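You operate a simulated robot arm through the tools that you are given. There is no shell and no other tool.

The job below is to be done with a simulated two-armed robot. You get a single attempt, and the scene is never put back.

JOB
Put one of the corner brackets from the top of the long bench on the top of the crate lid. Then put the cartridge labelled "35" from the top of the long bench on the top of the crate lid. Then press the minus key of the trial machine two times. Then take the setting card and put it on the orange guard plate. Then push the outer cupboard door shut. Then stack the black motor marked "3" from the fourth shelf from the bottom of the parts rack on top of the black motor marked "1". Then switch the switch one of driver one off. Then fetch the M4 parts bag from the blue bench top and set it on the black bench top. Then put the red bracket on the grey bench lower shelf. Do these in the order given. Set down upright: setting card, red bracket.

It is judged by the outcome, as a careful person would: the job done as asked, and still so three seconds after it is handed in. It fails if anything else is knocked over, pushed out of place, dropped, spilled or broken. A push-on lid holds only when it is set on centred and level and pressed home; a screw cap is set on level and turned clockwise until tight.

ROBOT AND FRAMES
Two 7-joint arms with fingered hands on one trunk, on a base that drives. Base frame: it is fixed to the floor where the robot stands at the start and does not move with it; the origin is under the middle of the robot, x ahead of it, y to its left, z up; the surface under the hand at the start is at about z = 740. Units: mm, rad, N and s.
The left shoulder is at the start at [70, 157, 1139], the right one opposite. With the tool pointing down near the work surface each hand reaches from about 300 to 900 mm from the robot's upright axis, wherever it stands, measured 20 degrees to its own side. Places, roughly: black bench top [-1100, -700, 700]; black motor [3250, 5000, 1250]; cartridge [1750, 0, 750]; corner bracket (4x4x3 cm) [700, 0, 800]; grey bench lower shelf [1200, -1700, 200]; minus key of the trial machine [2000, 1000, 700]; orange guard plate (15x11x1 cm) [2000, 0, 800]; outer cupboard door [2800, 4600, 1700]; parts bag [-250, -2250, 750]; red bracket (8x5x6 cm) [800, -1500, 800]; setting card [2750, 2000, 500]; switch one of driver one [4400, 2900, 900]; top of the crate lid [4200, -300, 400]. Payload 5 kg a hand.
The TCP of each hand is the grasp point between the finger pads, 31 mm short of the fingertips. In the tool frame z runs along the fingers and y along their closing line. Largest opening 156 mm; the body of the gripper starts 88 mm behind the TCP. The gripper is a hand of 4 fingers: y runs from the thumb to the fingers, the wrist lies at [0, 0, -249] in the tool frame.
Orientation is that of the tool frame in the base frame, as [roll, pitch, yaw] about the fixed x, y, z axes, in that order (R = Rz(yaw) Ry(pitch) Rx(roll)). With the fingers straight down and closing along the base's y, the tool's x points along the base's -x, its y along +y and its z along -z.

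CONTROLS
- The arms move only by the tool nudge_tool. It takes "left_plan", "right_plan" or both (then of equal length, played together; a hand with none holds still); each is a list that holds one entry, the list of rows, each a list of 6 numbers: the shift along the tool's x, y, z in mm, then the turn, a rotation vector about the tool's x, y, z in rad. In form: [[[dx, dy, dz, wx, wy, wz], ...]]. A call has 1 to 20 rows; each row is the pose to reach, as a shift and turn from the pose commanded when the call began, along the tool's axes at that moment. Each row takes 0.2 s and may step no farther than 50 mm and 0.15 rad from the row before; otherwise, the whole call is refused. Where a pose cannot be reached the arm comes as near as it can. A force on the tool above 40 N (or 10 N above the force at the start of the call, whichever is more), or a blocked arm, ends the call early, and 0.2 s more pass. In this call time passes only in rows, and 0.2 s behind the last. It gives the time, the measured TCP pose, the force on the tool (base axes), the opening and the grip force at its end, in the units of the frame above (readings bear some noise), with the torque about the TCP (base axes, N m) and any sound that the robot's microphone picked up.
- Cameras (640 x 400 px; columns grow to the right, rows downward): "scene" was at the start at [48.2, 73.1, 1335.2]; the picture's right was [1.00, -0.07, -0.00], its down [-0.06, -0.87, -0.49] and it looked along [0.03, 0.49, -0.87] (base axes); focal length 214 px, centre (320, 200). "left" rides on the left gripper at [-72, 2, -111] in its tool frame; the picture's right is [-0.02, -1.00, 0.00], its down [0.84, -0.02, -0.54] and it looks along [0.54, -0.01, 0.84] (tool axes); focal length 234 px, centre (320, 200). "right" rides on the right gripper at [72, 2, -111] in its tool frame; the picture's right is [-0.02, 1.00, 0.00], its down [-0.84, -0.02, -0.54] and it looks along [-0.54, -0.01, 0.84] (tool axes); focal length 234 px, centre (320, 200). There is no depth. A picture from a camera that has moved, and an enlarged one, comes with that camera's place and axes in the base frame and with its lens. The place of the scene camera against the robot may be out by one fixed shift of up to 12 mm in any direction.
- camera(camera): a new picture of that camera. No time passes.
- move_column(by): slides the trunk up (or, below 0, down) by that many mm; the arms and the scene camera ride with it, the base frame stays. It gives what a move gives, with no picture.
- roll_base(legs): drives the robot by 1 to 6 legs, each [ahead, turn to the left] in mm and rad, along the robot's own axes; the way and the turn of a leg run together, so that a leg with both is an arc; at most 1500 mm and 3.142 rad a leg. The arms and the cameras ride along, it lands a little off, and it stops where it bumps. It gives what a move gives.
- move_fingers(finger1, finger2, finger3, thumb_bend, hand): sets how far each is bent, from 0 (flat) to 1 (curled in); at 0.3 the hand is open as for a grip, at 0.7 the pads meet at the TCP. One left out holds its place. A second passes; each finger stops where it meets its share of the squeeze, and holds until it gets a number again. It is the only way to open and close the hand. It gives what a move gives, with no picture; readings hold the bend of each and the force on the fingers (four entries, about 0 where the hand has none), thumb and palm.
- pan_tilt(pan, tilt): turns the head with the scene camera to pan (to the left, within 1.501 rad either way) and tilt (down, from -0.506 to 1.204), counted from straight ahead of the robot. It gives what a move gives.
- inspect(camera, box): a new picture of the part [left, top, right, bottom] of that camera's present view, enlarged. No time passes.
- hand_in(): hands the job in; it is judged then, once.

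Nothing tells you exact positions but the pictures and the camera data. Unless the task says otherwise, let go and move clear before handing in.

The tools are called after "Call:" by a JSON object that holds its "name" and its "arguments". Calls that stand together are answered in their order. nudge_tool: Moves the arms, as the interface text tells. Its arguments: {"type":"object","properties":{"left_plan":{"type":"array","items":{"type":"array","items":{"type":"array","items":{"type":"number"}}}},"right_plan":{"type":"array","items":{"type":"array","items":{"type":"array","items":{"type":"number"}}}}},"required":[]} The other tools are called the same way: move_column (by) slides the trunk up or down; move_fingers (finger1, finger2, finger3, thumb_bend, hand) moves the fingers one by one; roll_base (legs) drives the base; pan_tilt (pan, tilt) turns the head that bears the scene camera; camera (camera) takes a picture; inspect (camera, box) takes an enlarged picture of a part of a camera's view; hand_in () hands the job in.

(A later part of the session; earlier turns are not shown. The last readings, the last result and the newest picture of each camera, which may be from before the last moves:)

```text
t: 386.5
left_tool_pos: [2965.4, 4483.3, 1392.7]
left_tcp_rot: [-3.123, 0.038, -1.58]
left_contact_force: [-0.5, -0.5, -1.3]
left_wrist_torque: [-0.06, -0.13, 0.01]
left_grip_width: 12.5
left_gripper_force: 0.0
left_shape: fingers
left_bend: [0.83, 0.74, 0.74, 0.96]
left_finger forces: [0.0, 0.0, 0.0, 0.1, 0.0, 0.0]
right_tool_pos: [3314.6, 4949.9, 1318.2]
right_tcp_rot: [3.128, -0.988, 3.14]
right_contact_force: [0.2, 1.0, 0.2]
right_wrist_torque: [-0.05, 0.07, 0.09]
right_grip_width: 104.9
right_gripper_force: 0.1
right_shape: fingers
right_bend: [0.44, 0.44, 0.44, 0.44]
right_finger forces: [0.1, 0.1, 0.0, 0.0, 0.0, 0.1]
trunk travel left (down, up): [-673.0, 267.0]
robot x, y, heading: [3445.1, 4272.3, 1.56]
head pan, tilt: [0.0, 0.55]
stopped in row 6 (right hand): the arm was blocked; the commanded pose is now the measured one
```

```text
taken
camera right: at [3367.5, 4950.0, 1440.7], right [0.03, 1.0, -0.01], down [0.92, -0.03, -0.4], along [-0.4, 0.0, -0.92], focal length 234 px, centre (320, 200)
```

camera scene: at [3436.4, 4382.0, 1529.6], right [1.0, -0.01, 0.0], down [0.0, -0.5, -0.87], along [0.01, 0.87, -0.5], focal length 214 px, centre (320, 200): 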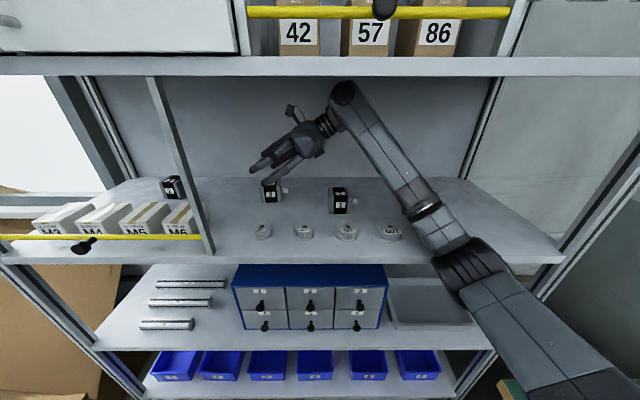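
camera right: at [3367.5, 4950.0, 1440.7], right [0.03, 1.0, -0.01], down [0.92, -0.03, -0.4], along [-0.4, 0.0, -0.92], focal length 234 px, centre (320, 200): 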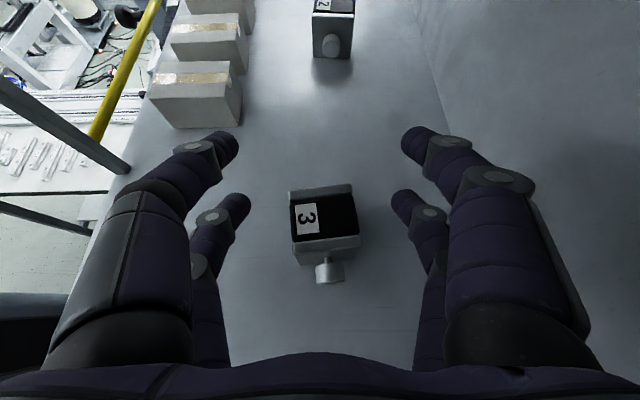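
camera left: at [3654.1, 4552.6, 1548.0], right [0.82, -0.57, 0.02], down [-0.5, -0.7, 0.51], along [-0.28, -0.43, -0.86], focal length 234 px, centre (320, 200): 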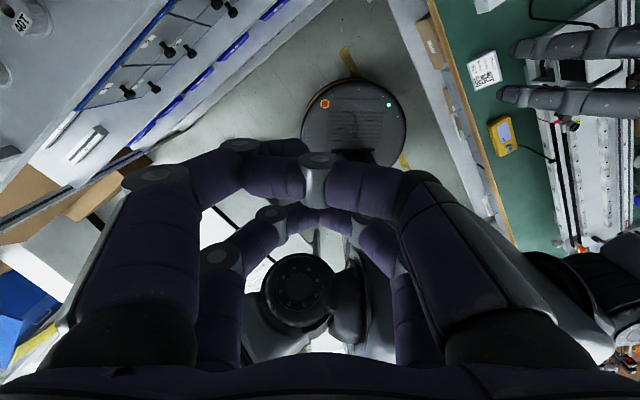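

The elbow now rests on the shelf's front edge. I back out, raise the shoulders relative to the hand, and come in again.

Call:
{"name": "nudge_tool", "arguments": {"right_plan": [[[0, -20, 0, 0, 0, 0], [0, -60, 0, 0, 0, 0], [0, -100, 0, 0, 0, 0], [0, -140, 0, 0, 0, 0], [0, -190, 0, 0, 0, 0]]]}}

Call:
{"name": "roll_base", "arguments": {"legs": [[-240, 0]]}}

Call:
{"name": "move_column", "arguments": {"by": 150}}

Call:
{"name": "nudge_tool", "arguments": {"right_plan": [[[-30, 0, 19.5, 0, 0, 0], [-60, 0, 39, 0, 0, 0], [-90, 0, 58.5, 0, 0, 0], [-125, 0, 81, 0, 0, 0]]]}}

Call:
{"name": "camera", "arguments": {"camera": "scene"}}

```text
t: 387.7
left_tool_pos: [2950.7, 4495.7, 1380.6]
left_tcp_rot: [-3.12, 0.021, -1.573]
left_contact_force: [0.6, -0.8, -0.1]
left_wrist_torque: [0.06, 0.0, 0.01]
left_grip_width: 12.5
left_gripper_force: 0.1
left_shape: fingers
left_bend: [0.83, 0.74, 0.74, 0.96]
left_finger forces: [0.1, 0.1, 0.0, 0.0, 0.0, 0.0]
right_tool_pos: [3295.1, 4774.3, 1306.1]
right_tcp_rot: [-3.134, -0.971, 3.134]
right_contact_force: [-0.6, -2.7, 0.9]
right_wrist_torque: [0.23, -0.22, -0.22]
right_grip_width: 104.8
right_gripper_force: 0.1
right_shape: fingers
right_bend: [0.44, 0.44, 0.44, 0.44]
right_finger forces: [0.0, 0.1, 0.1, 0.0, 0.0, 0.0]
trunk travel left (down, up): [-673.0, 267.0]
robot x, y, heading: [3444.7, 4274.2, 1.57]
head pan, tilt: [0.0, 0.55]
```

```text
t: 389.5
left_tool_pos: [2965.5, 4263.0, 1388.8]
left_tcp_rot: [-3.127, 0.023, -1.57]
left_contact_force: [0.3, -0.2, 0.9]
left_wrist_torque: [0.01, -0.03, 0.0]
left_grip_width: 12.3
left_gripper_force: 0.0
left_shape: fingers
left_bend: [0.83, 0.74, 0.74, 0.96]
left_finger forces: [0.0, 0.0, 0.1, 0.0, 0.0, 0.0]
right_tool_pos: [3307.4, 4542.6, 1309.1]
right_tcp_rot: [-3.121, -0.991, 3.13]
right_contact_force: [-0.2, 0.5, 0.2]
right_wrist_torque: [-0.02, 0.01, 0.02]
right_grip_width: 105.2
right_gripper_force: 0.0
right_shape: fingers
right_bend: [0.44, 0.44, 0.44, 0.44]
right_finger forces: [0.1, 0.0, 0.1, 0.0, 0.1, 0.1]
trunk travel left (down, up): [-673.0, 267.0]
robot x, y, heading: [3445.5, 4039.0, 1.577]
head pan, tilt: [0.0, 0.55]
```

```text
t: 391.2
left_tool_pos: [2968.3, 4263.7, 1540.2]
left_tcp_rot: [-3.128, 0.021, -1.568]
left_contact_force: [0.0, -1.0, -0.1]
left_wrist_torque: [0.0, -0.06, -0.02]
left_grip_width: 12.6
left_gripper_force: 0.1
left_shape: fingers
left_bend: [0.83, 0.74, 0.74, 0.96]
left_finger forces: [0.0, 0.0, 0.0, 0.0, 0.0, 0.1]
right_tool_pos: [3309.8, 4542.8, 1459.4]
right_tcp_rot: [-3.122, -0.99, 3.133]
right_contact_force: [-0.6, -0.6, 0.5]
right_wrist_torque: [-0.02, -0.01, 0.02]
right_grip_width: 105.1
right_gripper_force: 0.0
right_shape: fingers
right_bend: [0.44, 0.44, 0.44, 0.44]
right_finger forces: [0.0, 0.0, 0.1, 0.0, 0.0, 0.0]
trunk travel left (down, up): [-823.0, 117.0]
robot x, y, heading: [3450.6, 4042.5, 1.578]
head pan, tilt: [0.0, 0.55]
```

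```text
t: 392.2
left_tool_pos: [2968.9, 4263.1, 1541.3]
left_tcp_rot: [-3.13, 0.025, -1.569]
left_contact_force: [-0.2, 0.8, -0.1]
left_wrist_torque: [0.0, 0.01, -0.04]
left_grip_width: 12.5
left_gripper_force: 0.1
left_shape: fingers
left_bend: [0.83, 0.74, 0.74, 0.96]
left_finger forces: [0.0, 0.0, 0.0, 0.0, 0.1, 0.0]
right_tool_pos: [3310.3, 4542.9, 1311.2]
right_tcp_rot: [-3.124, -0.993, 3.135]
right_contact_force: [-0.2, -0.2, 0.1]
right_wrist_torque: [0.01, 0.04, 0.01]
right_grip_width: 105.0
right_gripper_force: 0.1
right_shape: fingers
right_bend: [0.44, 0.44, 0.44, 0.44]
right_finger forces: [0.1, 0.1, 0.1, 0.1, 0.0, 0.0]
trunk travel left (down, up): [-823.0, 117.0]
robot x, y, heading: [3449.3, 4038.3, 1.582]
head pan, tilt: [0.0, 0.55]
```

```text
taken
camera scene: at [3438.5, 4185.8, 1674.4], right [1.0, 0.01, 0.0], down [0.0, -0.52, -0.85], along [-0.01, 0.85, -0.52], focal length 214 px, centre (320, 200)
```

scene: 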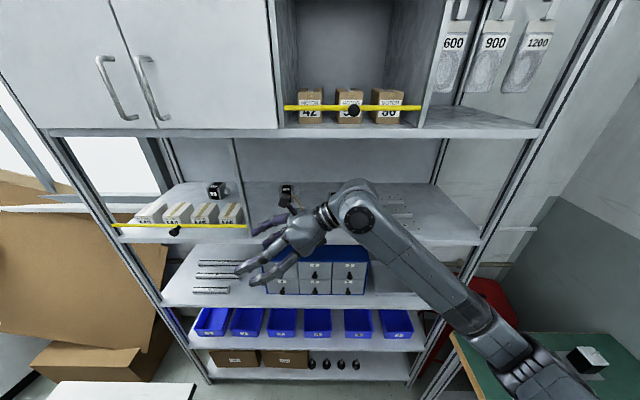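

Call:
{"name": "roll_base", "arguments": {"legs": [[265, -0.005]]}}

Call:
{"name": "camera", "arguments": {"camera": "scene"}}

Call:
{"name": "camera", "arguments": {"camera": "right"}}

```text
t: 394.1
left_tool_pos: [2967.3, 4522.1, 1540.9]
left_tcp_rot: [-3.129, 0.028, -1.567]
left_contact_force: [-0.3, 0.1, -1.1]
left_wrist_torque: [0.03, 0.01, 0.0]
left_grip_width: 12.6
left_gripper_force: 0.0
left_shape: fingers
left_bend: [0.83, 0.74, 0.74, 0.96]
left_finger forces: [0.0, 0.1, 0.1, 0.0, 0.0, 0.0]
right_tool_pos: [3307.4, 4803.7, 1313.2]
right_tcp_rot: [-3.126, -0.993, 3.136]
right_contact_force: [-0.1, -0.4, 0.5]
right_wrist_torque: [0.05, -0.03, -0.02]
right_grip_width: 105.0
right_gripper_force: 0.0
right_shape: fingers
right_bend: [0.44, 0.44, 0.44, 0.44]
right_finger forces: [0.0, 0.1, 0.0, 0.0, 0.0, 0.1]
trunk travel left (down, up): [-823.0, 117.0]
robot x, y, heading: [3439.8, 4302.0, 1.581]
head pan, tilt: [0.0, 0.55]
```

```text
taken
camera scene: at [3436.2, 4446.3, 1674.5], right [1.0, 0.01, 0.0], down [0.0, -0.52, -0.85], along [-0.01, 0.85, -0.52], focal length 214 px, centre (320, 200)
```

scene: 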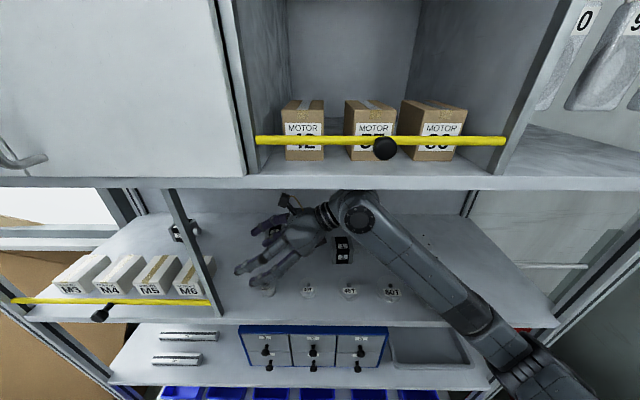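

```text
taken
camera right: at [3361.5, 4807.3, 1433.7], right [0.01, 1.0, -0.03], down [0.91, -0.02, -0.4], along [-0.4, -0.02, -0.91], focal length 234 px, centre (320, 200)
```

right: 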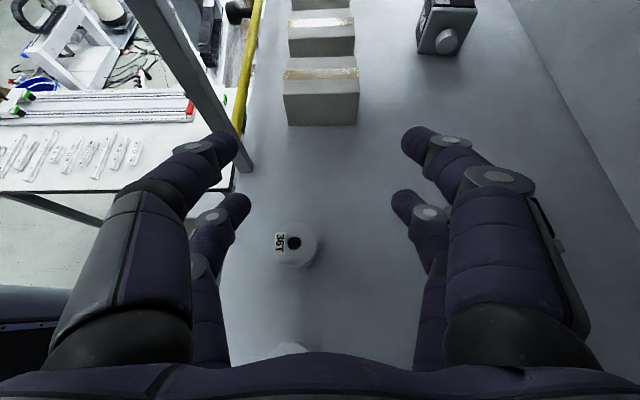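

Call:
{"name": "nudge_tool", "arguments": {"right_plan": [[[6, 30, -4, 0, 0, 0], [6, 65, -4, 0, 0, 0], [6, 100, -4, 0, 0, 0], [6, 128, -4, 0, 0, 0], [6, 146, -4, 0, 0, 0]]]}}

Call:
{"name": "camera", "arguments": {"camera": "scene"}}

Call:
{"name": "camera", "arguments": {"camera": "right"}}

```text
t: 395.3
left_tool_pos: [2966.3, 4526.3, 1541.7]
left_tcp_rot: [-3.13, 0.024, -1.567]
left_contact_force: [0.0, 0.0, 0.4]
left_wrist_torque: [-0.01, -0.04, 0.02]
left_grip_width: 12.7
left_gripper_force: 0.1
left_shape: fingers
left_bend: [0.83, 0.74, 0.74, 0.96]
left_finger forces: [0.1, 0.0, 0.0, 0.0, 0.1, 0.1]
right_tool_pos: [3303.6, 4952.0, 1318.6]
right_tcp_rot: [-3.124, -0.994, 3.135]
right_contact_force: [-0.2, -0.7, -0.3]
right_wrist_torque: [0.01, 0.0, -0.04]
right_grip_width: 104.7
right_gripper_force: 0.1
right_shape: fingers
right_bend: [0.44, 0.44, 0.44, 0.44]
right_finger forces: [0.0, 0.0, 0.0, 0.0, 0.0, 0.0]
trunk travel left (down, up): [-823.0, 117.0]
robot x, y, heading: [3440.4, 4302.3, 1.577]
head pan, tilt: [0.0, 0.55]
```

```text
taken
camera scene: at [3435.7, 4448.7, 1674.3], right [1.0, 0.01, 0.0], down [0.0, -0.52, -0.85], along [-0.01, 0.85, -0.52], focal length 214 px, centre (320, 200)
```

scene: 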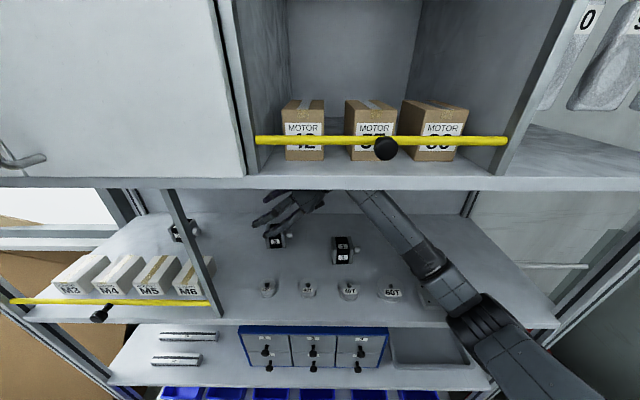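

```text
taken
camera right: at [3358.5, 4956.0, 1440.2], right [0.01, 1.0, -0.03], down [0.91, -0.02, -0.4], along [-0.4, -0.03, -0.91], focal length 234 px, centre (320, 200)
```

right: 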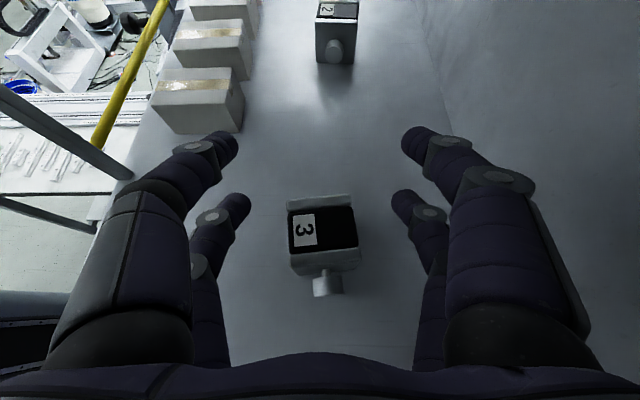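

Well aligned over motor 3, no contact anywhere. I descend around it.

Call:
{"name": "nudge_tool", "arguments": {"right_plan": [[[-17, 0.5, 11, 0, 0, 0], [-33, 0.5, 21.5, 0, 0, 0], [-46, 0.5, 30, 0, 0, 0]]]}}

Call:
{"name": "camera", "arguments": {"camera": "right"}}

Call:
{"name": "inspect", "arguments": {"camera": "scene", "box": [230, 180, 390, 290]}}

```text
t: 396.1
left_tool_pos: [2967.0, 4524.4, 1540.6]
left_tcp_rot: [-3.129, 0.024, -1.566]
left_contact_force: [-0.9, 0.3, -0.7]
left_wrist_torque: [-0.01, 0.02, 0.01]
left_grip_width: 12.5
left_gripper_force: 0.1
left_shape: fingers
left_bend: [0.83, 0.74, 0.74, 0.96]
left_finger forces: [0.1, 0.0, 0.0, 0.0, 0.1, 0.0]
right_tool_pos: [3304.1, 4952.6, 1261.6]
right_tcp_rot: [-3.123, -0.994, 3.136]
right_contact_force: [0.1, 0.2, -0.6]
right_wrist_torque: [0.04, -0.01, 0.03]
right_grip_width: 105.2
right_gripper_force: 0.1
right_shape: fingers
right_bend: [0.44, 0.44, 0.44, 0.44]
right_finger forces: [0.0, 0.0, 0.1, 0.0, 0.0, 0.0]
trunk travel left (down, up): [-823.0, 117.0]
robot x, y, heading: [3441.9, 4300.0, 1.579]
head pan, tilt: [0.0, 0.55]
```

```text
taken
camera right: at [3358.2, 4955.0, 1384.4], right [0.01, 1.0, -0.03], down [0.91, -0.02, -0.4], along [-0.4, -0.02, -0.91], focal length 234 px, centre (320, 200)
```

right: 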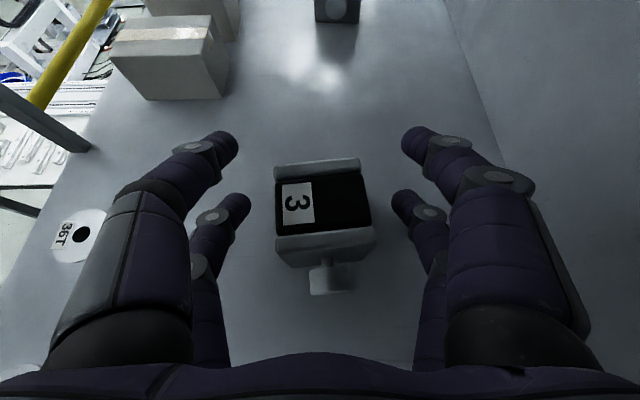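

```text
3.64 times, centred on (310, 235) of scene
camera zoom: at [3436.2, 4448.6, 1674.3], right [1.0, 0.01, 0.0], down [0.0, -0.52, -0.85], along [-0.01, 0.85, -0.52], focal length 780 px, centre (356, 73)
```

zoom: 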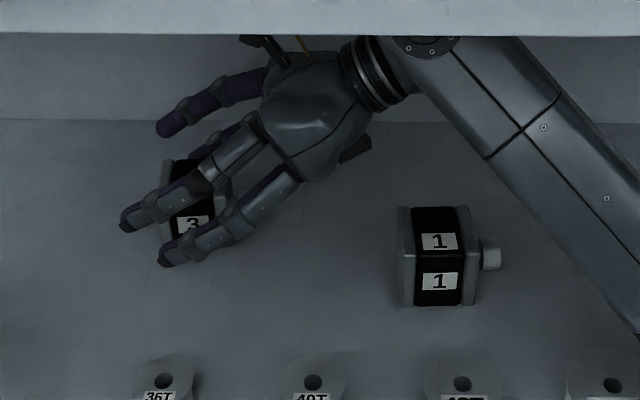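

Call:
{"name": "nudge_tool", "arguments": {"right_plan": [[[-4.5, 0, 3, 0, 0, 0], [-9.2, 0, 6, 0, 0, 0]]]}}

Call:
{"name": "move_fingers", "arguments": {"hand": "right", "finger1": 0.55, "finger2": 0.55, "finger3": 0.55, "thumb_bend": 0.55}}

Call:
{"name": "camera", "arguments": {"camera": "right"}}

```text
t: 396.7
left_tool_pos: [2966.9, 4524.2, 1541.1]
left_tcp_rot: [-3.13, 0.024, -1.567]
left_contact_force: [0.2, 0.2, -0.6]
left_wrist_torque: [0.0, 0.01, 0.02]
left_grip_width: 12.6
left_gripper_force: 0.0
left_shape: fingers
left_bend: [0.83, 0.74, 0.74, 0.96]
left_finger forces: [0.0, 0.0, 0.1, 0.0, 0.0, 0.0]
right_tool_pos: [3306.0, 4949.2, 1251.2]
right_tcp_rot: [-3.124, -0.993, 3.135]
right_contact_force: [-0.2, -0.4, 1.0]
right_wrist_torque: [-0.01, 0.01, 0.0]
right_grip_width: 104.9
right_gripper_force: 0.0
right_shape: fingers
right_bend: [0.44, 0.44, 0.44, 0.44]
right_finger forces: [0.0, 0.1, 0.0, 0.0, 0.1, 0.0]
trunk travel left (down, up): [-823.0, 117.0]
robot x, y, heading: [3442.4, 4303.0, 1.579]
head pan, tilt: [0.0, 0.55]
```

```text
t: 397.7
left_tool_pos: [2966.6, 4523.8, 1542.3]
left_tcp_rot: [-3.129, 0.024, -1.567]
left_contact_force: [-0.4, 0.6, 0.0]
left_wrist_torque: [0.0, 0.0, -0.03]
left_grip_width: 12.6
left_gripper_force: 0.1
left_shape: fingers
left_bend: [0.83, 0.74, 0.74, 0.96]
left_finger forces: [0.0, 0.0, 0.1, 0.0, 0.0, 0.0]
right_tool_pos: [3305.8, 4949.7, 1250.1]
right_tcp_rot: [-3.123, -0.991, 3.133]
right_contact_force: [0.2, 1.0, 0.3]
right_wrist_torque: [0.01, -0.01, -0.01]
right_grip_width: 61.5
right_gripper_force: 0.2
right_shape: fingers
right_bend: [0.55, 0.54, 0.55, 0.55]
right_finger forces: [0.1, 0.6, 0.0, 0.0, 0.1, 0.0]
trunk travel left (down, up): [-823.0, 117.0]
robot x, y, heading: [3445.6, 4298.6, 1.578]
head pan, tilt: [0.0, 0.55]
```

```text
taken
camera right: at [3359.7, 4953.4, 1372.9], right [0.01, 1.0, -0.03], down [0.91, -0.02, -0.4], along [-0.4, -0.02, -0.91], focal length 234 px, centre (320, 200)
```

right: 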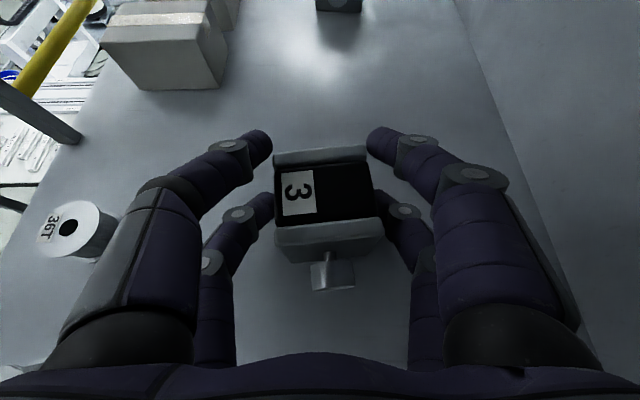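

Call:
{"name": "nudge_tool", "arguments": {"right_plan": [[[0, 3.5, 0, 0, 0, 0]]]}}

Call:
{"name": "move_fingers", "arguments": {"hand": "right", "finger1": 0.62, "finger2": 0.62, "finger3": 0.62, "thumb_bend": 0.62}}

Call:
{"name": "camera", "arguments": {"camera": "right"}}

```text
t: 398.1
left_tool_pos: [2967.3, 4524.2, 1541.6]
left_tcp_rot: [-3.13, 0.024, -1.567]
left_contact_force: [0.6, -0.5, 0.0]
left_wrist_torque: [-0.02, 0.02, 0.02]
left_grip_width: 12.3
left_gripper_force: 0.0
left_shape: fingers
left_bend: [0.83, 0.74, 0.74, 0.96]
left_finger forces: [0.0, 0.1, 0.1, 0.0, 0.0, 0.0]
right_tool_pos: [3306.1, 4953.0, 1250.3]
right_tcp_rot: [-3.122, -0.993, 3.132]
right_contact_force: [0.2, -1.9, 0.0]
right_wrist_torque: [-0.05, 0.0, 0.04]
right_grip_width: 62.5
right_gripper_force: 0.5
right_shape: fingers
right_bend: [0.55, 0.55, 0.55, 0.55]
right_finger forces: [0.0, 0.0, 0.8, 0.0, 1.0, 0.1]
trunk travel left (down, up): [-823.0, 117.0]
robot x, y, heading: [3441.8, 4304.7, 1.577]
head pan, tilt: [0.0, 0.55]
```

```text
t: 399.1
left_tool_pos: [2966.5, 4524.2, 1540.9]
left_tcp_rot: [-3.131, 0.024, -1.568]
left_contact_force: [-0.7, 0.2, -0.2]
left_wrist_torque: [-0.01, -0.01, -0.01]
left_grip_width: 12.8
left_gripper_force: 0.1
left_shape: fingers
left_bend: [0.83, 0.74, 0.74, 0.96]
left_finger forces: [0.0, 0.0, 0.0, 0.1, 0.1, 0.0]
right_tool_pos: [3305.2, 4953.4, 1250.0]
right_tcp_rot: [-3.125, -0.991, 3.135]
right_contact_force: [0.1, -1.7, -0.1]
right_wrist_torque: [0.06, -0.08, 0.0]
right_grip_width: 54.2
right_gripper_force: 12.2
right_shape: fingers
right_bend: [0.57, 0.56, 0.56, 0.59]
right_finger forces: [5.0, 6.0, 5.3, 0.1, 8.1, 0.0]
trunk travel left (down, up): [-823.0, 117.0]
robot x, y, heading: [3443.6, 4301.0, 1.575]
head pan, tilt: [0.0, 0.55]
```

```text
taken
camera right: at [3358.9, 4957.3, 1373.1], right [0.01, 1.0, -0.03], down [0.91, -0.02, -0.4], along [-0.4, -0.03, -0.91], focal length 234 px, centre (320, 200)
```

right: 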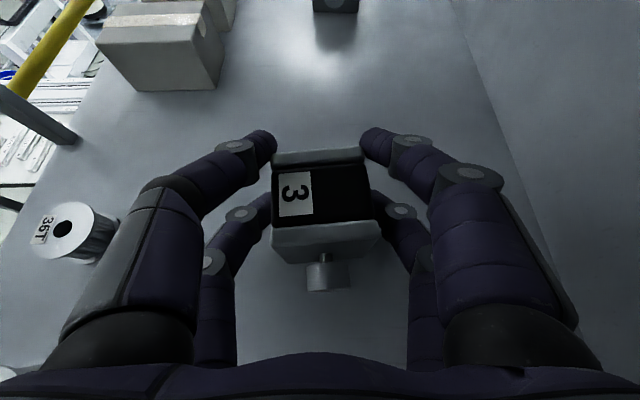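

Call:
{"name": "move_fingers", "arguments": {"hand": "right", "finger1": 0.7, "finger2": 0.7, "finger3": 0.7, "thumb_bend": 0.7}}

Call:
{"name": "nudge_tool", "arguments": {"right_plan": [[[4, 0, -2.7, 0, 0, 0], [12.5, 0, -8, 0, 0, 0], [25, 0, -16, 0, 0, 0]]]}}

Call:
{"name": "camera", "arguments": {"camera": "right"}}

Call:
{"name": "inspect", "arguments": {"camera": "scene", "box": [230, 180, 390, 290]}}

```text
t: 400.1
left_tool_pos: [2967.8, 4524.5, 1541.3]
left_tcp_rot: [-3.128, 0.024, -1.567]
left_contact_force: [0.6, -0.2, -0.1]
left_wrist_torque: [0.01, 0.01, 0.0]
left_grip_width: 12.6
left_gripper_force: 0.0
left_shape: fingers
left_bend: [0.83, 0.74, 0.74, 0.96]
left_finger forces: [0.0, 0.0, 0.0, 0.1, 0.1, 0.0]
right_tool_pos: [3304.9, 4953.1, 1252.2]
right_tcp_rot: [-3.124, -0.993, 3.134]
right_contact_force: [0.0, -3.0, 0.3]
right_wrist_torque: [0.12, -0.09, -0.06]
right_grip_width: 52.6
right_gripper_force: 24.7
right_shape: fingers
right_bend: [0.55, 0.54, 0.58, 0.63]
right_finger forces: [11.6, 12.0, 9.4, 0.0, 16.9, 0.0]
trunk travel left (down, up): [-823.0, 117.0]
robot x, y, heading: [3445.7, 4300.4, 1.581]
head pan, tilt: [0.0, 0.55]
```

```text
t: 400.9
left_tool_pos: [2967.3, 4525.4, 1542.7]
left_tcp_rot: [-3.131, 0.026, -1.567]
left_contact_force: [-0.1, 0.0, -0.2]
left_wrist_torque: [0.01, 0.02, 0.03]
left_grip_width: 12.7
left_gripper_force: 0.0
left_shape: fingers
left_bend: [0.83, 0.74, 0.74, 0.96]
left_finger forces: [0.0, 0.0, 0.1, 0.0, 0.1, 0.0]
right_tool_pos: [3305.6, 4956.9, 1279.0]
right_tcp_rot: [-3.122, -0.99, 3.133]
right_contact_force: [-0.1, 0.3, -6.1]
right_wrist_torque: [-0.06, -0.05, 0.0]
right_grip_width: 52.7
right_gripper_force: 23.8
right_shape: fingers
right_bend: [0.55, 0.54, 0.59, 0.64]
right_finger forces: [11.8, 12.0, 8.1, 0.0, 14.9, 0.0]
trunk travel left (down, up): [-823.0, 117.0]
robot x, y, heading: [3442.0, 4298.3, 1.582]
head pan, tilt: [0.0, 0.55]
```

```text
taken
camera right: at [3358.9, 4959.7, 1402.4], right [0.01, 1.0, -0.03], down [0.92, -0.02, -0.4], along [-0.4, -0.03, -0.91], focal length 234 px, centre (320, 200)
```

right: 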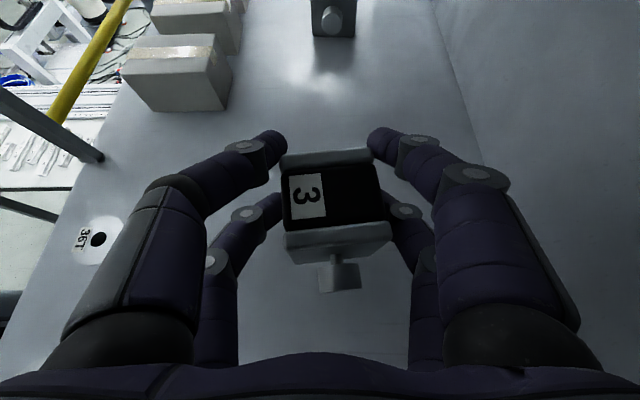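

```text
3.64 times, centred on (310, 235) of scene
camera zoom: at [3435.7, 4448.7, 1674.2], right [1.0, 0.01, 0.0], down [0.0, -0.52, -0.85], along [-0.01, 0.85, -0.52], focal length 780 px, centre (356, 73)
```

zoom: 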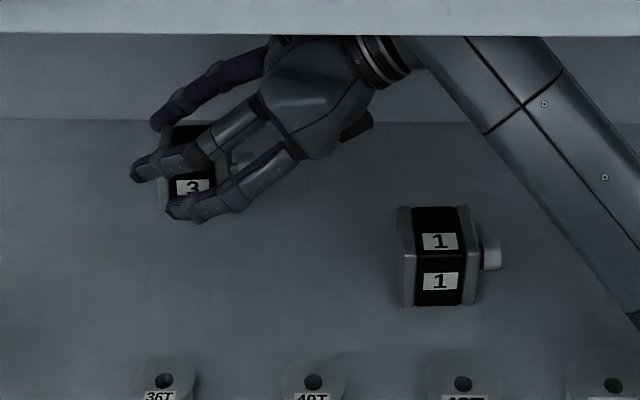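

Motor 3 is lifted securely. I carry it over motor 1.

Call:
{"name": "nudge_tool", "arguments": {"right_plan": [[[19, 0, -12, 0, 0, 0], [37.7, 0, -24.5, 0, 0, 0], [16.1, -14.2, -57.7, 0, 0, 0], [-5.5, -28.4, -90.9, 0, 0, 0], [-27, -42.6, -124, 0, 0, 0], [-48.6, -56.8, -157.2, 0, 0, 0], [-70.2, -71, -190.4, 0, 0, 0]]]}}

Call:
{"name": "camera", "arguments": {"camera": "scene"}}

Call:
{"name": "inspect", "arguments": {"camera": "scene", "box": [260, 180, 420, 290]}}

Call:
{"name": "camera", "arguments": {"camera": "right"}}

```text
t: 402.5
left_tool_pos: [2968.5, 4525.2, 1541.1]
left_tcp_rot: [-3.13, 0.021, -1.567]
left_contact_force: [0.5, 1.1, -0.4]
left_wrist_torque: [0.03, 0.0, 0.01]
left_grip_width: 12.6
left_gripper_force: 0.0
left_shape: fingers
left_bend: [0.83, 0.74, 0.74, 0.96]
left_finger forces: [0.0, 0.1, 0.1, 0.0, 0.0, 0.0]
right_tool_pos: [3503.7, 4889.0, 1324.8]
right_tcp_rot: [-3.114, -0.993, 3.132]
right_contact_force: [0.3, 0.1, -6.6]
right_wrist_torque: [-0.03, -0.03, 0.03]
right_grip_width: 51.8
right_gripper_force: 23.1
right_shape: fingers
right_bend: [0.55, 0.54, 0.59, 0.64]
right_finger forces: [11.3, 12.1, 8.1, 0.0, 14.5, 0.0]
trunk travel left (down, up): [-823.0, 117.0]
robot x, y, heading: [3445.7, 4299.5, 1.573]
head pan, tilt: [0.0, 0.55]
```

```text
taken
camera scene: at [3437.6, 4450.5, 1673.7], right [1.0, 0.01, 0.0], down [0.0, -0.52, -0.85], along [-0.01, 0.85, -0.52], focal length 214 px, centre (320, 200)
```

scene: 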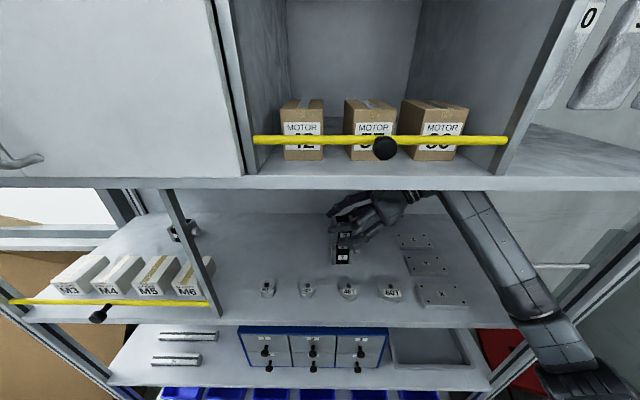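

```text
3.64 times, centred on (340, 235) of scene
camera zoom: at [3437.6, 4450.5, 1673.7], right [1.0, 0.01, 0.0], down [0.0, -0.52, -0.85], along [-0.01, 0.85, -0.52], focal length 780 px, centre (247, 73)
```

zoom: 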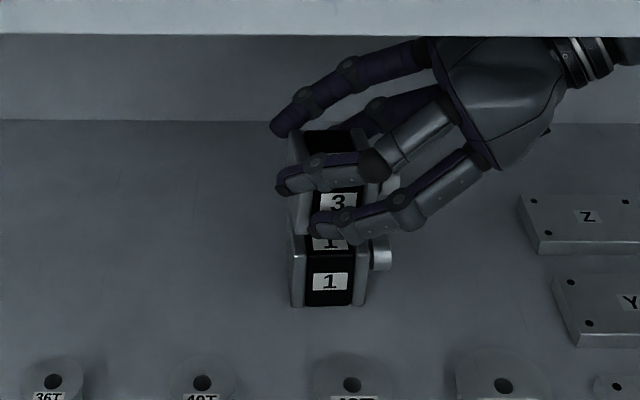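

```text
taken
camera right: at [3558.1, 4893.0, 1446.5], right [0.0, 1.0, -0.03], down [0.91, -0.02, -0.4], along [-0.4, -0.03, -0.91], focal length 234 px, centre (320, 200)
```

right: 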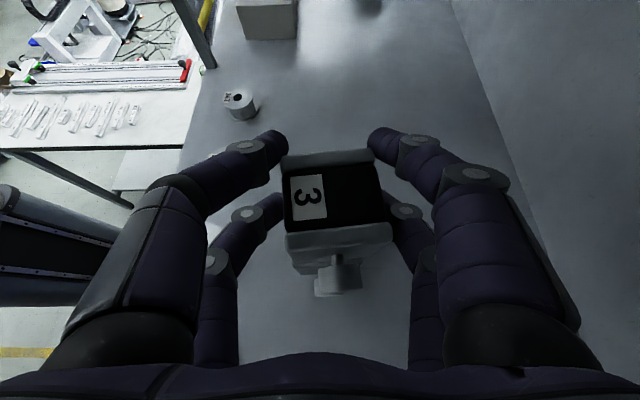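

Call:
{"name": "nudge_tool", "arguments": {"right_plan": [[[-3.6, -1.5, 3.5, 0, 0, 0], [-7.3, -3, 7.1, 0, 0, 0]]]}}

Call:
{"name": "inspect", "arguments": {"camera": "scene", "box": [300, 195, 380, 275]}}

Call:
{"name": "inspect", "arguments": {"camera": "right", "box": [240, 120, 420, 310]}}

```text
t: 403.1
left_tool_pos: [2966.9, 4525.4, 1542.0]
left_tcp_rot: [-3.128, 0.024, -1.568]
left_contact_force: [0.4, 0.0, 0.7]
left_wrist_torque: [0.0, 0.01, -0.01]
left_grip_width: 12.5
left_gripper_force: 0.0
left_shape: fingers
left_bend: [0.83, 0.74, 0.74, 0.96]
left_finger forces: [0.0, 0.1, 0.1, 0.0, 0.0, 0.0]
right_tool_pos: [3502.5, 4884.5, 1317.7]
right_tcp_rot: [-3.125, -0.995, 3.136]
right_contact_force: [-0.1, 0.5, -7.3]
right_wrist_torque: [-0.06, 0.02, -0.04]
right_grip_width: 51.9
right_gripper_force: 23.4
right_shape: fingers
right_bend: [0.55, 0.54, 0.59, 0.64]
right_finger forces: [11.3, 12.0, 8.2, 0.0, 14.5, 0.1]
trunk travel left (down, up): [-823.0, 117.0]
robot x, y, heading: [3444.0, 4298.6, 1.575]
head pan, tilt: [0.0, 0.55]
```

```text
5.00 times, centred on (340, 235) of scene
camera zoom: at [3436.8, 4448.8, 1674.4], right [1.0, 0.01, 0.0], down [0.0, -0.52, -0.85], along [-0.01, 0.85, -0.52], focal length 1072 px, centre (220, 25)
```

zoom: 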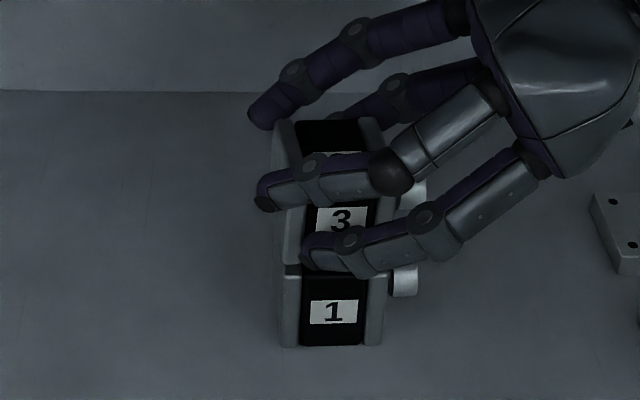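

```text
2.11 times, centred on (330, 215) of right
camera zoom: at [3556.3, 4887.4, 1439.5], right [0.01, 1.0, -0.03], down [0.91, -0.02, -0.4], along [-0.41, -0.02, -0.91], focal length 493 px, centre (299, 168)
```

zoom: 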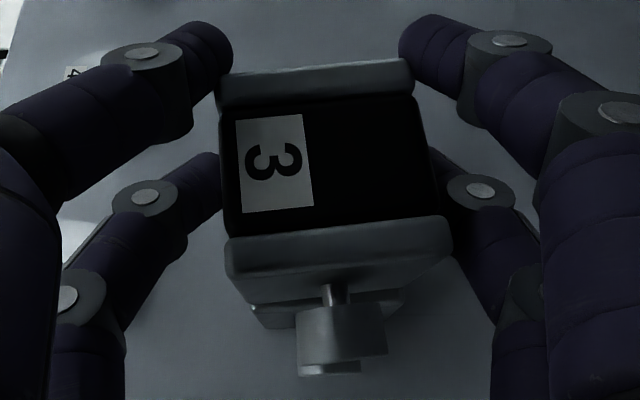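

Call:
{"name": "nudge_tool", "arguments": {"right_plan": [[[-1.7, 0, 1.1, 0, 0, 0], [-3.4, 0, 2.2, 0, 0, 0]]]}}

Call:
{"name": "nudge_tool", "arguments": {"right_plan": [[[-1.7, 0, 1.1, 0, 0, 0]]]}}

Call:
{"name": "nudge_tool", "arguments": {"right_plan": [[[-1.7, 0, 1.1, 0, 0, 0]]]}}

```text
t: 403.7
left_tool_pos: [2968.0, 4524.7, 1541.0]
left_tcp_rot: [-3.129, 0.024, -1.567]
left_contact_force: [0.4, -0.3, -0.7]
left_wrist_torque: [0.02, -0.03, 0.01]
left_grip_width: 12.4
left_gripper_force: 0.0
left_shape: fingers
left_bend: [0.83, 0.74, 0.74, 0.96]
left_finger forces: [0.0, 0.0, 0.0, 0.1, 0.0, 0.0]
right_tool_pos: [3501.8, 4882.8, 1312.3]
right_tcp_rot: [-3.123, -0.993, 3.133]
right_contact_force: [-0.1, -0.1, -7.0]
right_wrist_torque: [-0.06, 0.02, -0.02]
right_grip_width: 52.3
right_gripper_force: 23.1
right_shape: fingers
right_bend: [0.55, 0.54, 0.59, 0.64]
right_finger forces: [11.3, 12.2, 8.3, 0.1, 14.6, 0.0]
trunk travel left (down, up): [-823.0, 117.0]
robot x, y, heading: [3441.1, 4299.9, 1.576]
head pan, tilt: [0.0, 0.55]
```

```text
t: 404.1
left_tool_pos: [2967.6, 4524.7, 1541.2]
left_tcp_rot: [-3.129, 0.025, -1.568]
left_contact_force: [-0.1, 0.1, 0.3]
left_wrist_torque: [0.0, -0.01, -0.01]
left_grip_width: 12.2
left_gripper_force: 0.0
left_shape: fingers
left_bend: [0.83, 0.74, 0.74, 0.96]
left_finger forces: [0.0, 0.0, 0.0, 0.0, 0.0, 0.0]
right_tool_pos: [3504.3, 4883.1, 1310.2]
right_tcp_rot: [-3.123, -0.992, 3.134]
right_contact_force: [-0.5, 1.2, -2.8]
right_wrist_torque: [0.15, -0.04, 0.06]
right_grip_width: 52.2
right_gripper_force: 23.6
right_shape: fingers
right_bend: [0.55, 0.54, 0.59, 0.64]
right_finger forces: [12.2, 12.5, 8.2, 0.0, 14.7, 0.0]
trunk travel left (down, up): [-823.0, 117.0]
robot x, y, heading: [3443.0, 4300.4, 1.58]
head pan, tilt: [0.0, 0.55]
```

```text
t: 404.5
left_tool_pos: [2966.9, 4523.8, 1541.3]
left_tcp_rot: [-3.129, 0.023, -1.567]
left_contact_force: [-0.2, 0.6, -0.2]
left_wrist_torque: [-0.01, -0.02, 0.01]
left_grip_width: 12.6
left_gripper_force: 0.0
left_shape: fingers
left_bend: [0.83, 0.74, 0.74, 0.96]
left_finger forces: [0.1, 0.0, 0.0, 0.0, 0.0, 0.1]
right_tool_pos: [3502.2, 4881.8, 1309.8]
right_tcp_rot: [-3.126, -0.993, 3.137]
right_contact_force: [-2.0, 1.4, 1.8]
right_wrist_torque: [0.33, -0.1, 0.05]
right_grip_width: 52.4
right_gripper_force: 24.7
right_shape: fingers
right_bend: [0.55, 0.53, 0.59, 0.64]
right_finger forces: [12.8, 12.6, 8.8, 0.0, 15.2, 0.1]
trunk travel left (down, up): [-823.0, 117.0]
robot x, y, heading: [3445.5, 4298.2, 1.576]
head pan, tilt: [0.0, 0.55]
```

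Call:
{"name": "nudge_tool", "arguments": {"right_plan": [[[-1, 0, 0.65, 0, 0, 0]]]}}

Call:
{"name": "inspect", "arguments": {"camera": "scene", "box": [300, 195, 380, 275]}}

Call:
{"name": "inspect", "arguments": {"camera": "right", "box": [240, 120, 420, 310]}}

```text
t: 404.9
left_tool_pos: [2965.9, 4523.5, 1541.1]
left_tcp_rot: [-3.128, 0.026, -1.567]
left_contact_force: [-0.3, -0.5, -0.3]
left_wrist_torque: [-0.01, 0.02, -0.03]
left_grip_width: 12.5
left_gripper_force: 0.0
left_shape: fingers
left_bend: [0.83, 0.74, 0.74, 0.96]
left_finger forces: [0.0, 0.0, 0.0, 0.0, 0.0, 0.0]
right_tool_pos: [3501.0, 4881.2, 1308.6]
right_tcp_rot: [-3.128, -0.994, 3.138]
right_contact_force: [-1.9, 1.0, 6.6]
right_wrist_torque: [0.5, -0.07, 0.03]
right_grip_width: 52.3
right_gripper_force: 25.0
right_shape: fingers
right_bend: [0.55, 0.53, 0.59, 0.64]
right_finger forces: [13.1, 12.7, 9.0, 0.0, 15.5, 0.0]
trunk travel left (down, up): [-823.0, 117.0]
robot x, y, heading: [3443.6, 4300.3, 1.578]
head pan, tilt: [0.0, 0.55]
```

```text
5.00 times, centred on (340, 235) of scene
camera zoom: at [3435.7, 4447.6, 1674.5], right [1.0, 0.01, 0.0], down [0.0, -0.52, -0.85], along [-0.01, 0.85, -0.52], focal length 1072 px, centre (220, 25)
```

zoom: 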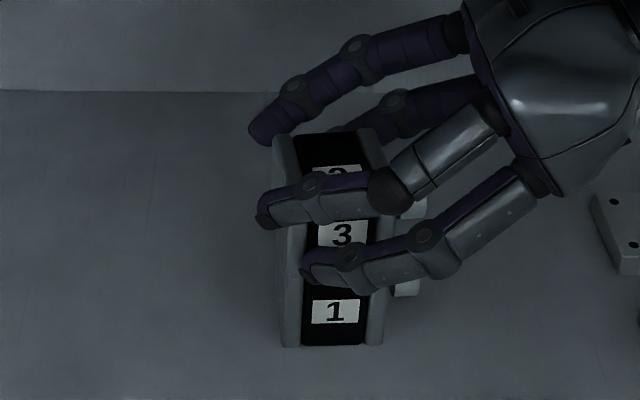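

```text
2.11 times, centred on (330, 215) of right
camera zoom: at [3555.8, 4884.8, 1430.0], right [0.01, 1.0, -0.03], down [0.91, -0.02, -0.41], along [-0.41, -0.02, -0.91], focal length 493 px, centre (299, 168)
```

zoom: 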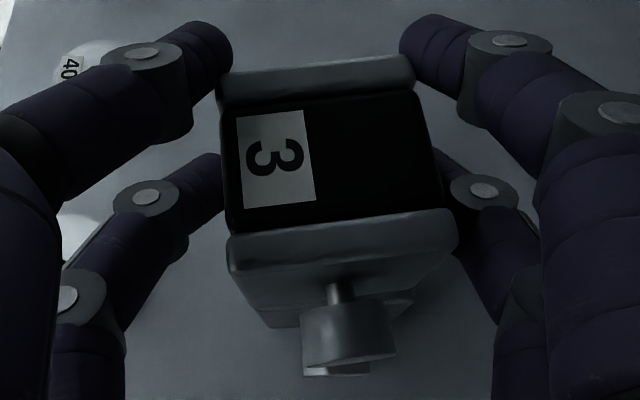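

Call:
{"name": "move_fingers", "arguments": {"hand": "right", "finger1": 0.6, "finger2": 0.59, "finger3": 0.6, "thumb_bend": 0.62}}

Call:
{"name": "move_fingers", "arguments": {"hand": "right", "finger1": 0.52, "finger2": 0.51, "finger3": 0.55, "thumb_bend": 0.56}}

Call:
{"name": "inspect", "arguments": {"camera": "right", "box": [240, 120, 420, 310]}}

Call:
{"name": "inspect", "arguments": {"camera": "scene", "box": [300, 195, 380, 275]}}

```text
t: 405.9
left_tool_pos: [2966.4, 4525.3, 1541.5]
left_tcp_rot: [-3.128, 0.023, -1.568]
left_contact_force: [0.2, 0.1, -0.5]
left_wrist_torque: [0.02, 0.04, -0.03]
left_grip_width: 12.6
left_gripper_force: 0.0
left_shape: fingers
left_bend: [0.83, 0.74, 0.74, 0.96]
left_finger forces: [0.0, 0.1, 0.1, 0.0, 0.0, 0.0]
right_tool_pos: [3502.1, 4882.3, 1306.8]
right_tcp_rot: [-3.126, -0.993, 3.136]
right_contact_force: [-1.9, 2.3, 7.8]
right_wrist_torque: [0.34, 0.14, 0.09]
right_grip_width: 54.0
right_gripper_force: 9.3
right_shape: fingers
right_bend: [0.55, 0.54, 0.58, 0.6]
right_finger forces: [5.4, 5.7, 2.2, 0.0, 5.2, 0.1]
trunk travel left (down, up): [-823.0, 117.0]
robot x, y, heading: [3438.0, 4300.9, 1.578]
head pan, tilt: [0.0, 0.55]
```

```text
t: 406.9
left_tool_pos: [2967.5, 4526.0, 1541.3]
left_tcp_rot: [-3.129, 0.025, -1.567]
left_contact_force: [-0.5, -0.2, -0.2]
left_wrist_torque: [0.01, -0.02, -0.03]
left_grip_width: 12.6
left_gripper_force: 0.0
left_shape: fingers
left_bend: [0.83, 0.74, 0.74, 0.96]
left_finger forces: [0.1, 0.1, 0.1, 0.0, 0.0, 0.1]
right_tool_pos: [3503.4, 4882.9, 1306.5]
right_tcp_rot: [-3.124, -0.993, 3.134]
right_contact_force: [0.4, 0.1, 0.1]
right_wrist_torque: [0.01, -0.02, 0.02]
right_grip_width: 64.6
right_gripper_force: 0.0
right_shape: fingers
right_bend: [0.52, 0.51, 0.55, 0.56]
right_finger forces: [0.0, 0.1, 0.1, 0.0, 0.1, 0.0]
trunk travel left (down, up): [-823.0, 117.0]
robot x, y, heading: [3444.5, 4297.3, 1.574]
head pan, tilt: [0.0, 0.55]
```

```text
2.11 times, centred on (330, 215) of right
camera zoom: at [3556.5, 4885.8, 1428.6], right [0.01, 1.0, -0.03], down [0.91, -0.02, -0.4], along [-0.4, -0.03, -0.91], focal length 493 px, centre (299, 168)
```

zoom: 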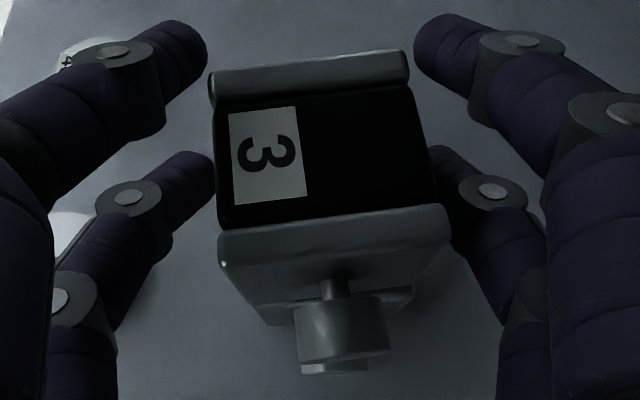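

```text
5.00 times, centred on (340, 235) of scene
camera zoom: at [3436.4, 4448.6, 1674.3], right [1.0, 0.01, 0.0], down [0.0, -0.52, -0.85], along [-0.01, 0.85, -0.52], focal length 1072 px, centre (220, 25)
```

zoom: 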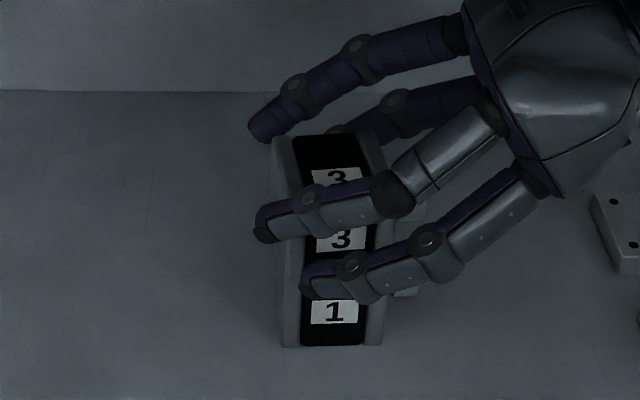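

Motor 3 sits squarely on motor 1. I open wider and withdraw sideways to the right, then forward out of the shelf.

Call:
{"name": "move_fingers", "arguments": {"hand": "right", "finger1": 0.44, "finger2": 0.44, "finger3": 0.44, "thumb_bend": 0.44}}

Call:
{"name": "nudge_tool", "arguments": {"right_plan": [[[-9, 0, -18, 0, 0, 0], [-18, 0, -36, 0, 0, 0], [-32, 0, -60, 0, 0, 0], [-45, 0, -80, 0, 0, 0], [-57, 0, -98, 0, 0, 0]]]}}

Call:
{"name": "camera", "arguments": {"camera": "right"}}

Call:
{"name": "camera", "arguments": {"camera": "scene"}}

```text
t: 407.9
left_tool_pos: [2967.3, 4524.9, 1541.1]
left_tcp_rot: [-3.129, 0.025, -1.569]
left_contact_force: [-0.2, 1.5, 0.3]
left_wrist_torque: [-0.02, -0.02, -0.01]
left_grip_width: 12.5
left_gripper_force: 0.1
left_shape: fingers
left_bend: [0.83, 0.74, 0.74, 0.96]
left_finger forces: [0.0, 0.0, 0.1, 0.1, 0.1, 0.1]
right_tool_pos: [3502.1, 4881.8, 1306.1]
right_tcp_rot: [-3.124, -0.994, 3.134]
right_contact_force: [-0.5, 0.7, -0.3]
right_wrist_torque: [0.01, 0.0, -0.01]
right_grip_width: 104.3
right_gripper_force: 0.0
right_shape: fingers
right_bend: [0.44, 0.44, 0.44, 0.44]
right_finger forces: [0.1, 0.1, 0.0, 0.0, 0.0, 0.0]
trunk travel left (down, up): [-823.0, 117.0]
robot x, y, heading: [3442.7, 4301.4, 1.579]
head pan, tilt: [0.0, 0.55]
```

```text
t: 409.1
left_tool_pos: [2968.2, 4524.7, 1541.5]
left_tcp_rot: [-3.129, 0.025, -1.567]
left_contact_force: [0.6, -0.2, 0.2]
left_wrist_torque: [0.0, 0.0, -0.01]
left_grip_width: 12.5
left_gripper_force: 0.0
left_shape: fingers
left_bend: [0.83, 0.74, 0.74, 0.96]
left_finger forces: [0.1, 0.1, 0.0, 0.0, 0.1, 0.1]
right_tool_pos: [3618.0, 4883.6, 1312.1]
right_tcp_rot: [-3.126, -0.992, 3.136]
right_contact_force: [-0.1, -0.4, 0.0]
right_wrist_torque: [-0.02, 0.01, 0.04]
right_grip_width: 104.5
right_gripper_force: 0.1
right_shape: fingers
right_bend: [0.44, 0.44, 0.44, 0.44]
right_finger forces: [0.1, 0.0, 0.0, 0.1, 0.0, 0.1]
trunk travel left (down, up): [-823.0, 117.0]
robot x, y, heading: [3443.1, 4299.3, 1.581]
head pan, tilt: [0.0, 0.55]
```

```text
taken
camera right: at [3671.3, 4886.9, 1434.2], right [0.0, 1.0, -0.03], down [0.91, -0.02, -0.4], along [-0.4, -0.03, -0.91], focal length 234 px, centre (320, 200)
```

right: 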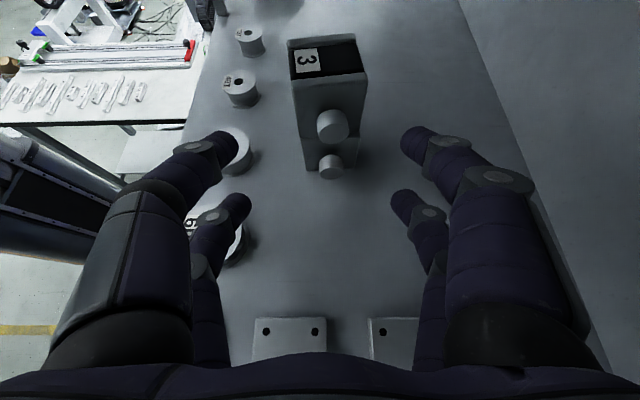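

```text
taken
camera scene: at [3437.3, 4448.3, 1674.3], right [1.0, 0.01, 0.0], down [0.0, -0.52, -0.85], along [-0.01, 0.85, -0.52], focal length 214 px, centre (320, 200)
```

scene: 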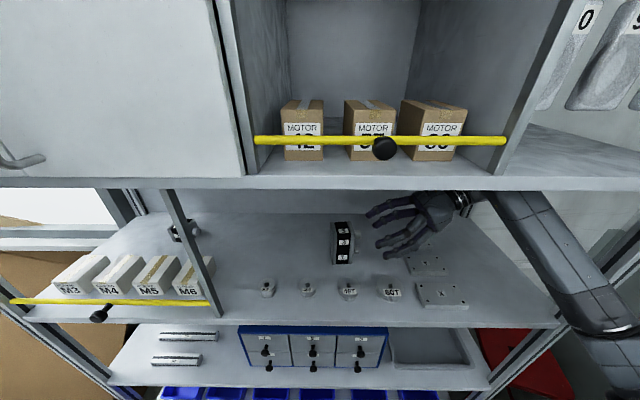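

The stack stands well. I back the robot straight out.

Call:
{"name": "roll_base", "arguments": {"legs": [[-420, 0]]}}

Call:
{"name": "inspect", "arguments": {"camera": "scene", "box": [240, 120, 420, 240]}}

Call:
{"name": "camera", "arguments": {"camera": "scene"}}

```text
t: 411.7
left_tool_pos: [2969.0, 4109.2, 1540.5]
left_tcp_rot: [-3.13, 0.023, -1.558]
left_contact_force: [0.5, 0.5, 0.4]
left_wrist_torque: [-0.03, 0.0, 0.05]
left_grip_width: 13.0
left_gripper_force: 0.0
left_shape: fingers
left_bend: [0.83, 0.74, 0.74, 0.96]
left_finger forces: [0.1, 0.1, 0.1, 0.1, 0.0, 0.0]
right_tool_pos: [3615.2, 4473.1, 1312.4]
right_tcp_rot: [-3.122, -0.994, -3.14]
right_contact_force: [0.6, 1.1, 0.0]
right_wrist_torque: [-0.01, 0.01, 0.02]
right_grip_width: 104.5
right_gripper_force: 0.0
right_shape: fingers
right_bend: [0.44, 0.44, 0.44, 0.44]
right_finger forces: [0.0, 0.0, 0.0, 0.0, 0.0, 0.0]
trunk travel left (down, up): [-823.0, 117.0]
robot x, y, heading: [3446.7, 3884.8, 1.587]
head pan, tilt: [0.0, 0.55]
```

```text
3.33 times, centred on (330, 180) of scene
camera zoom: at [3439.8, 4036.9, 1674.1], right [1.0, 0.02, 0.0], down [0.01, -0.52, -0.85], along [-0.01, 0.85, -0.52], focal length 715 px, centre (287, 267)
```

zoom: 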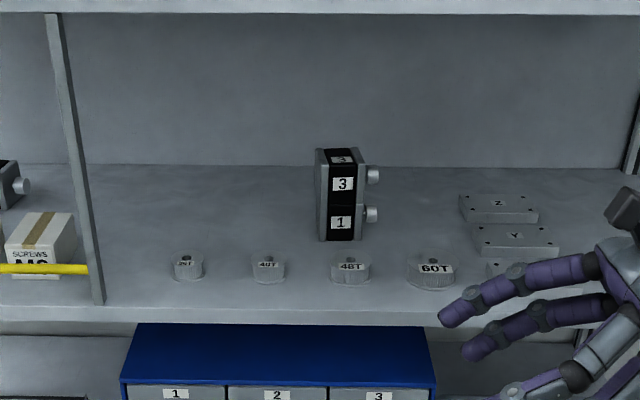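

```text
taken
camera scene: at [3439.8, 4036.9, 1674.1], right [1.0, 0.02, 0.0], down [0.01, -0.52, -0.85], along [-0.01, 0.85, -0.52], focal length 214 px, centre (320, 200)
```

scene: 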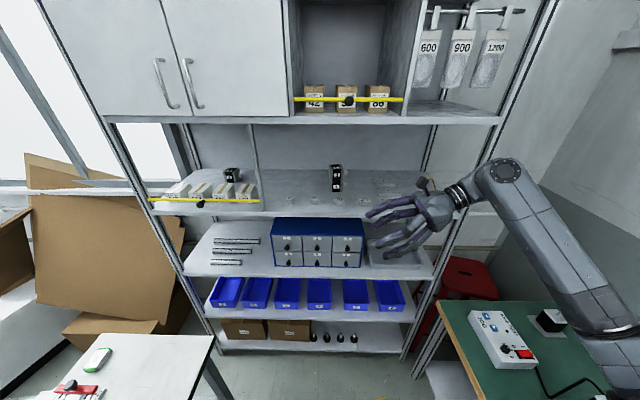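

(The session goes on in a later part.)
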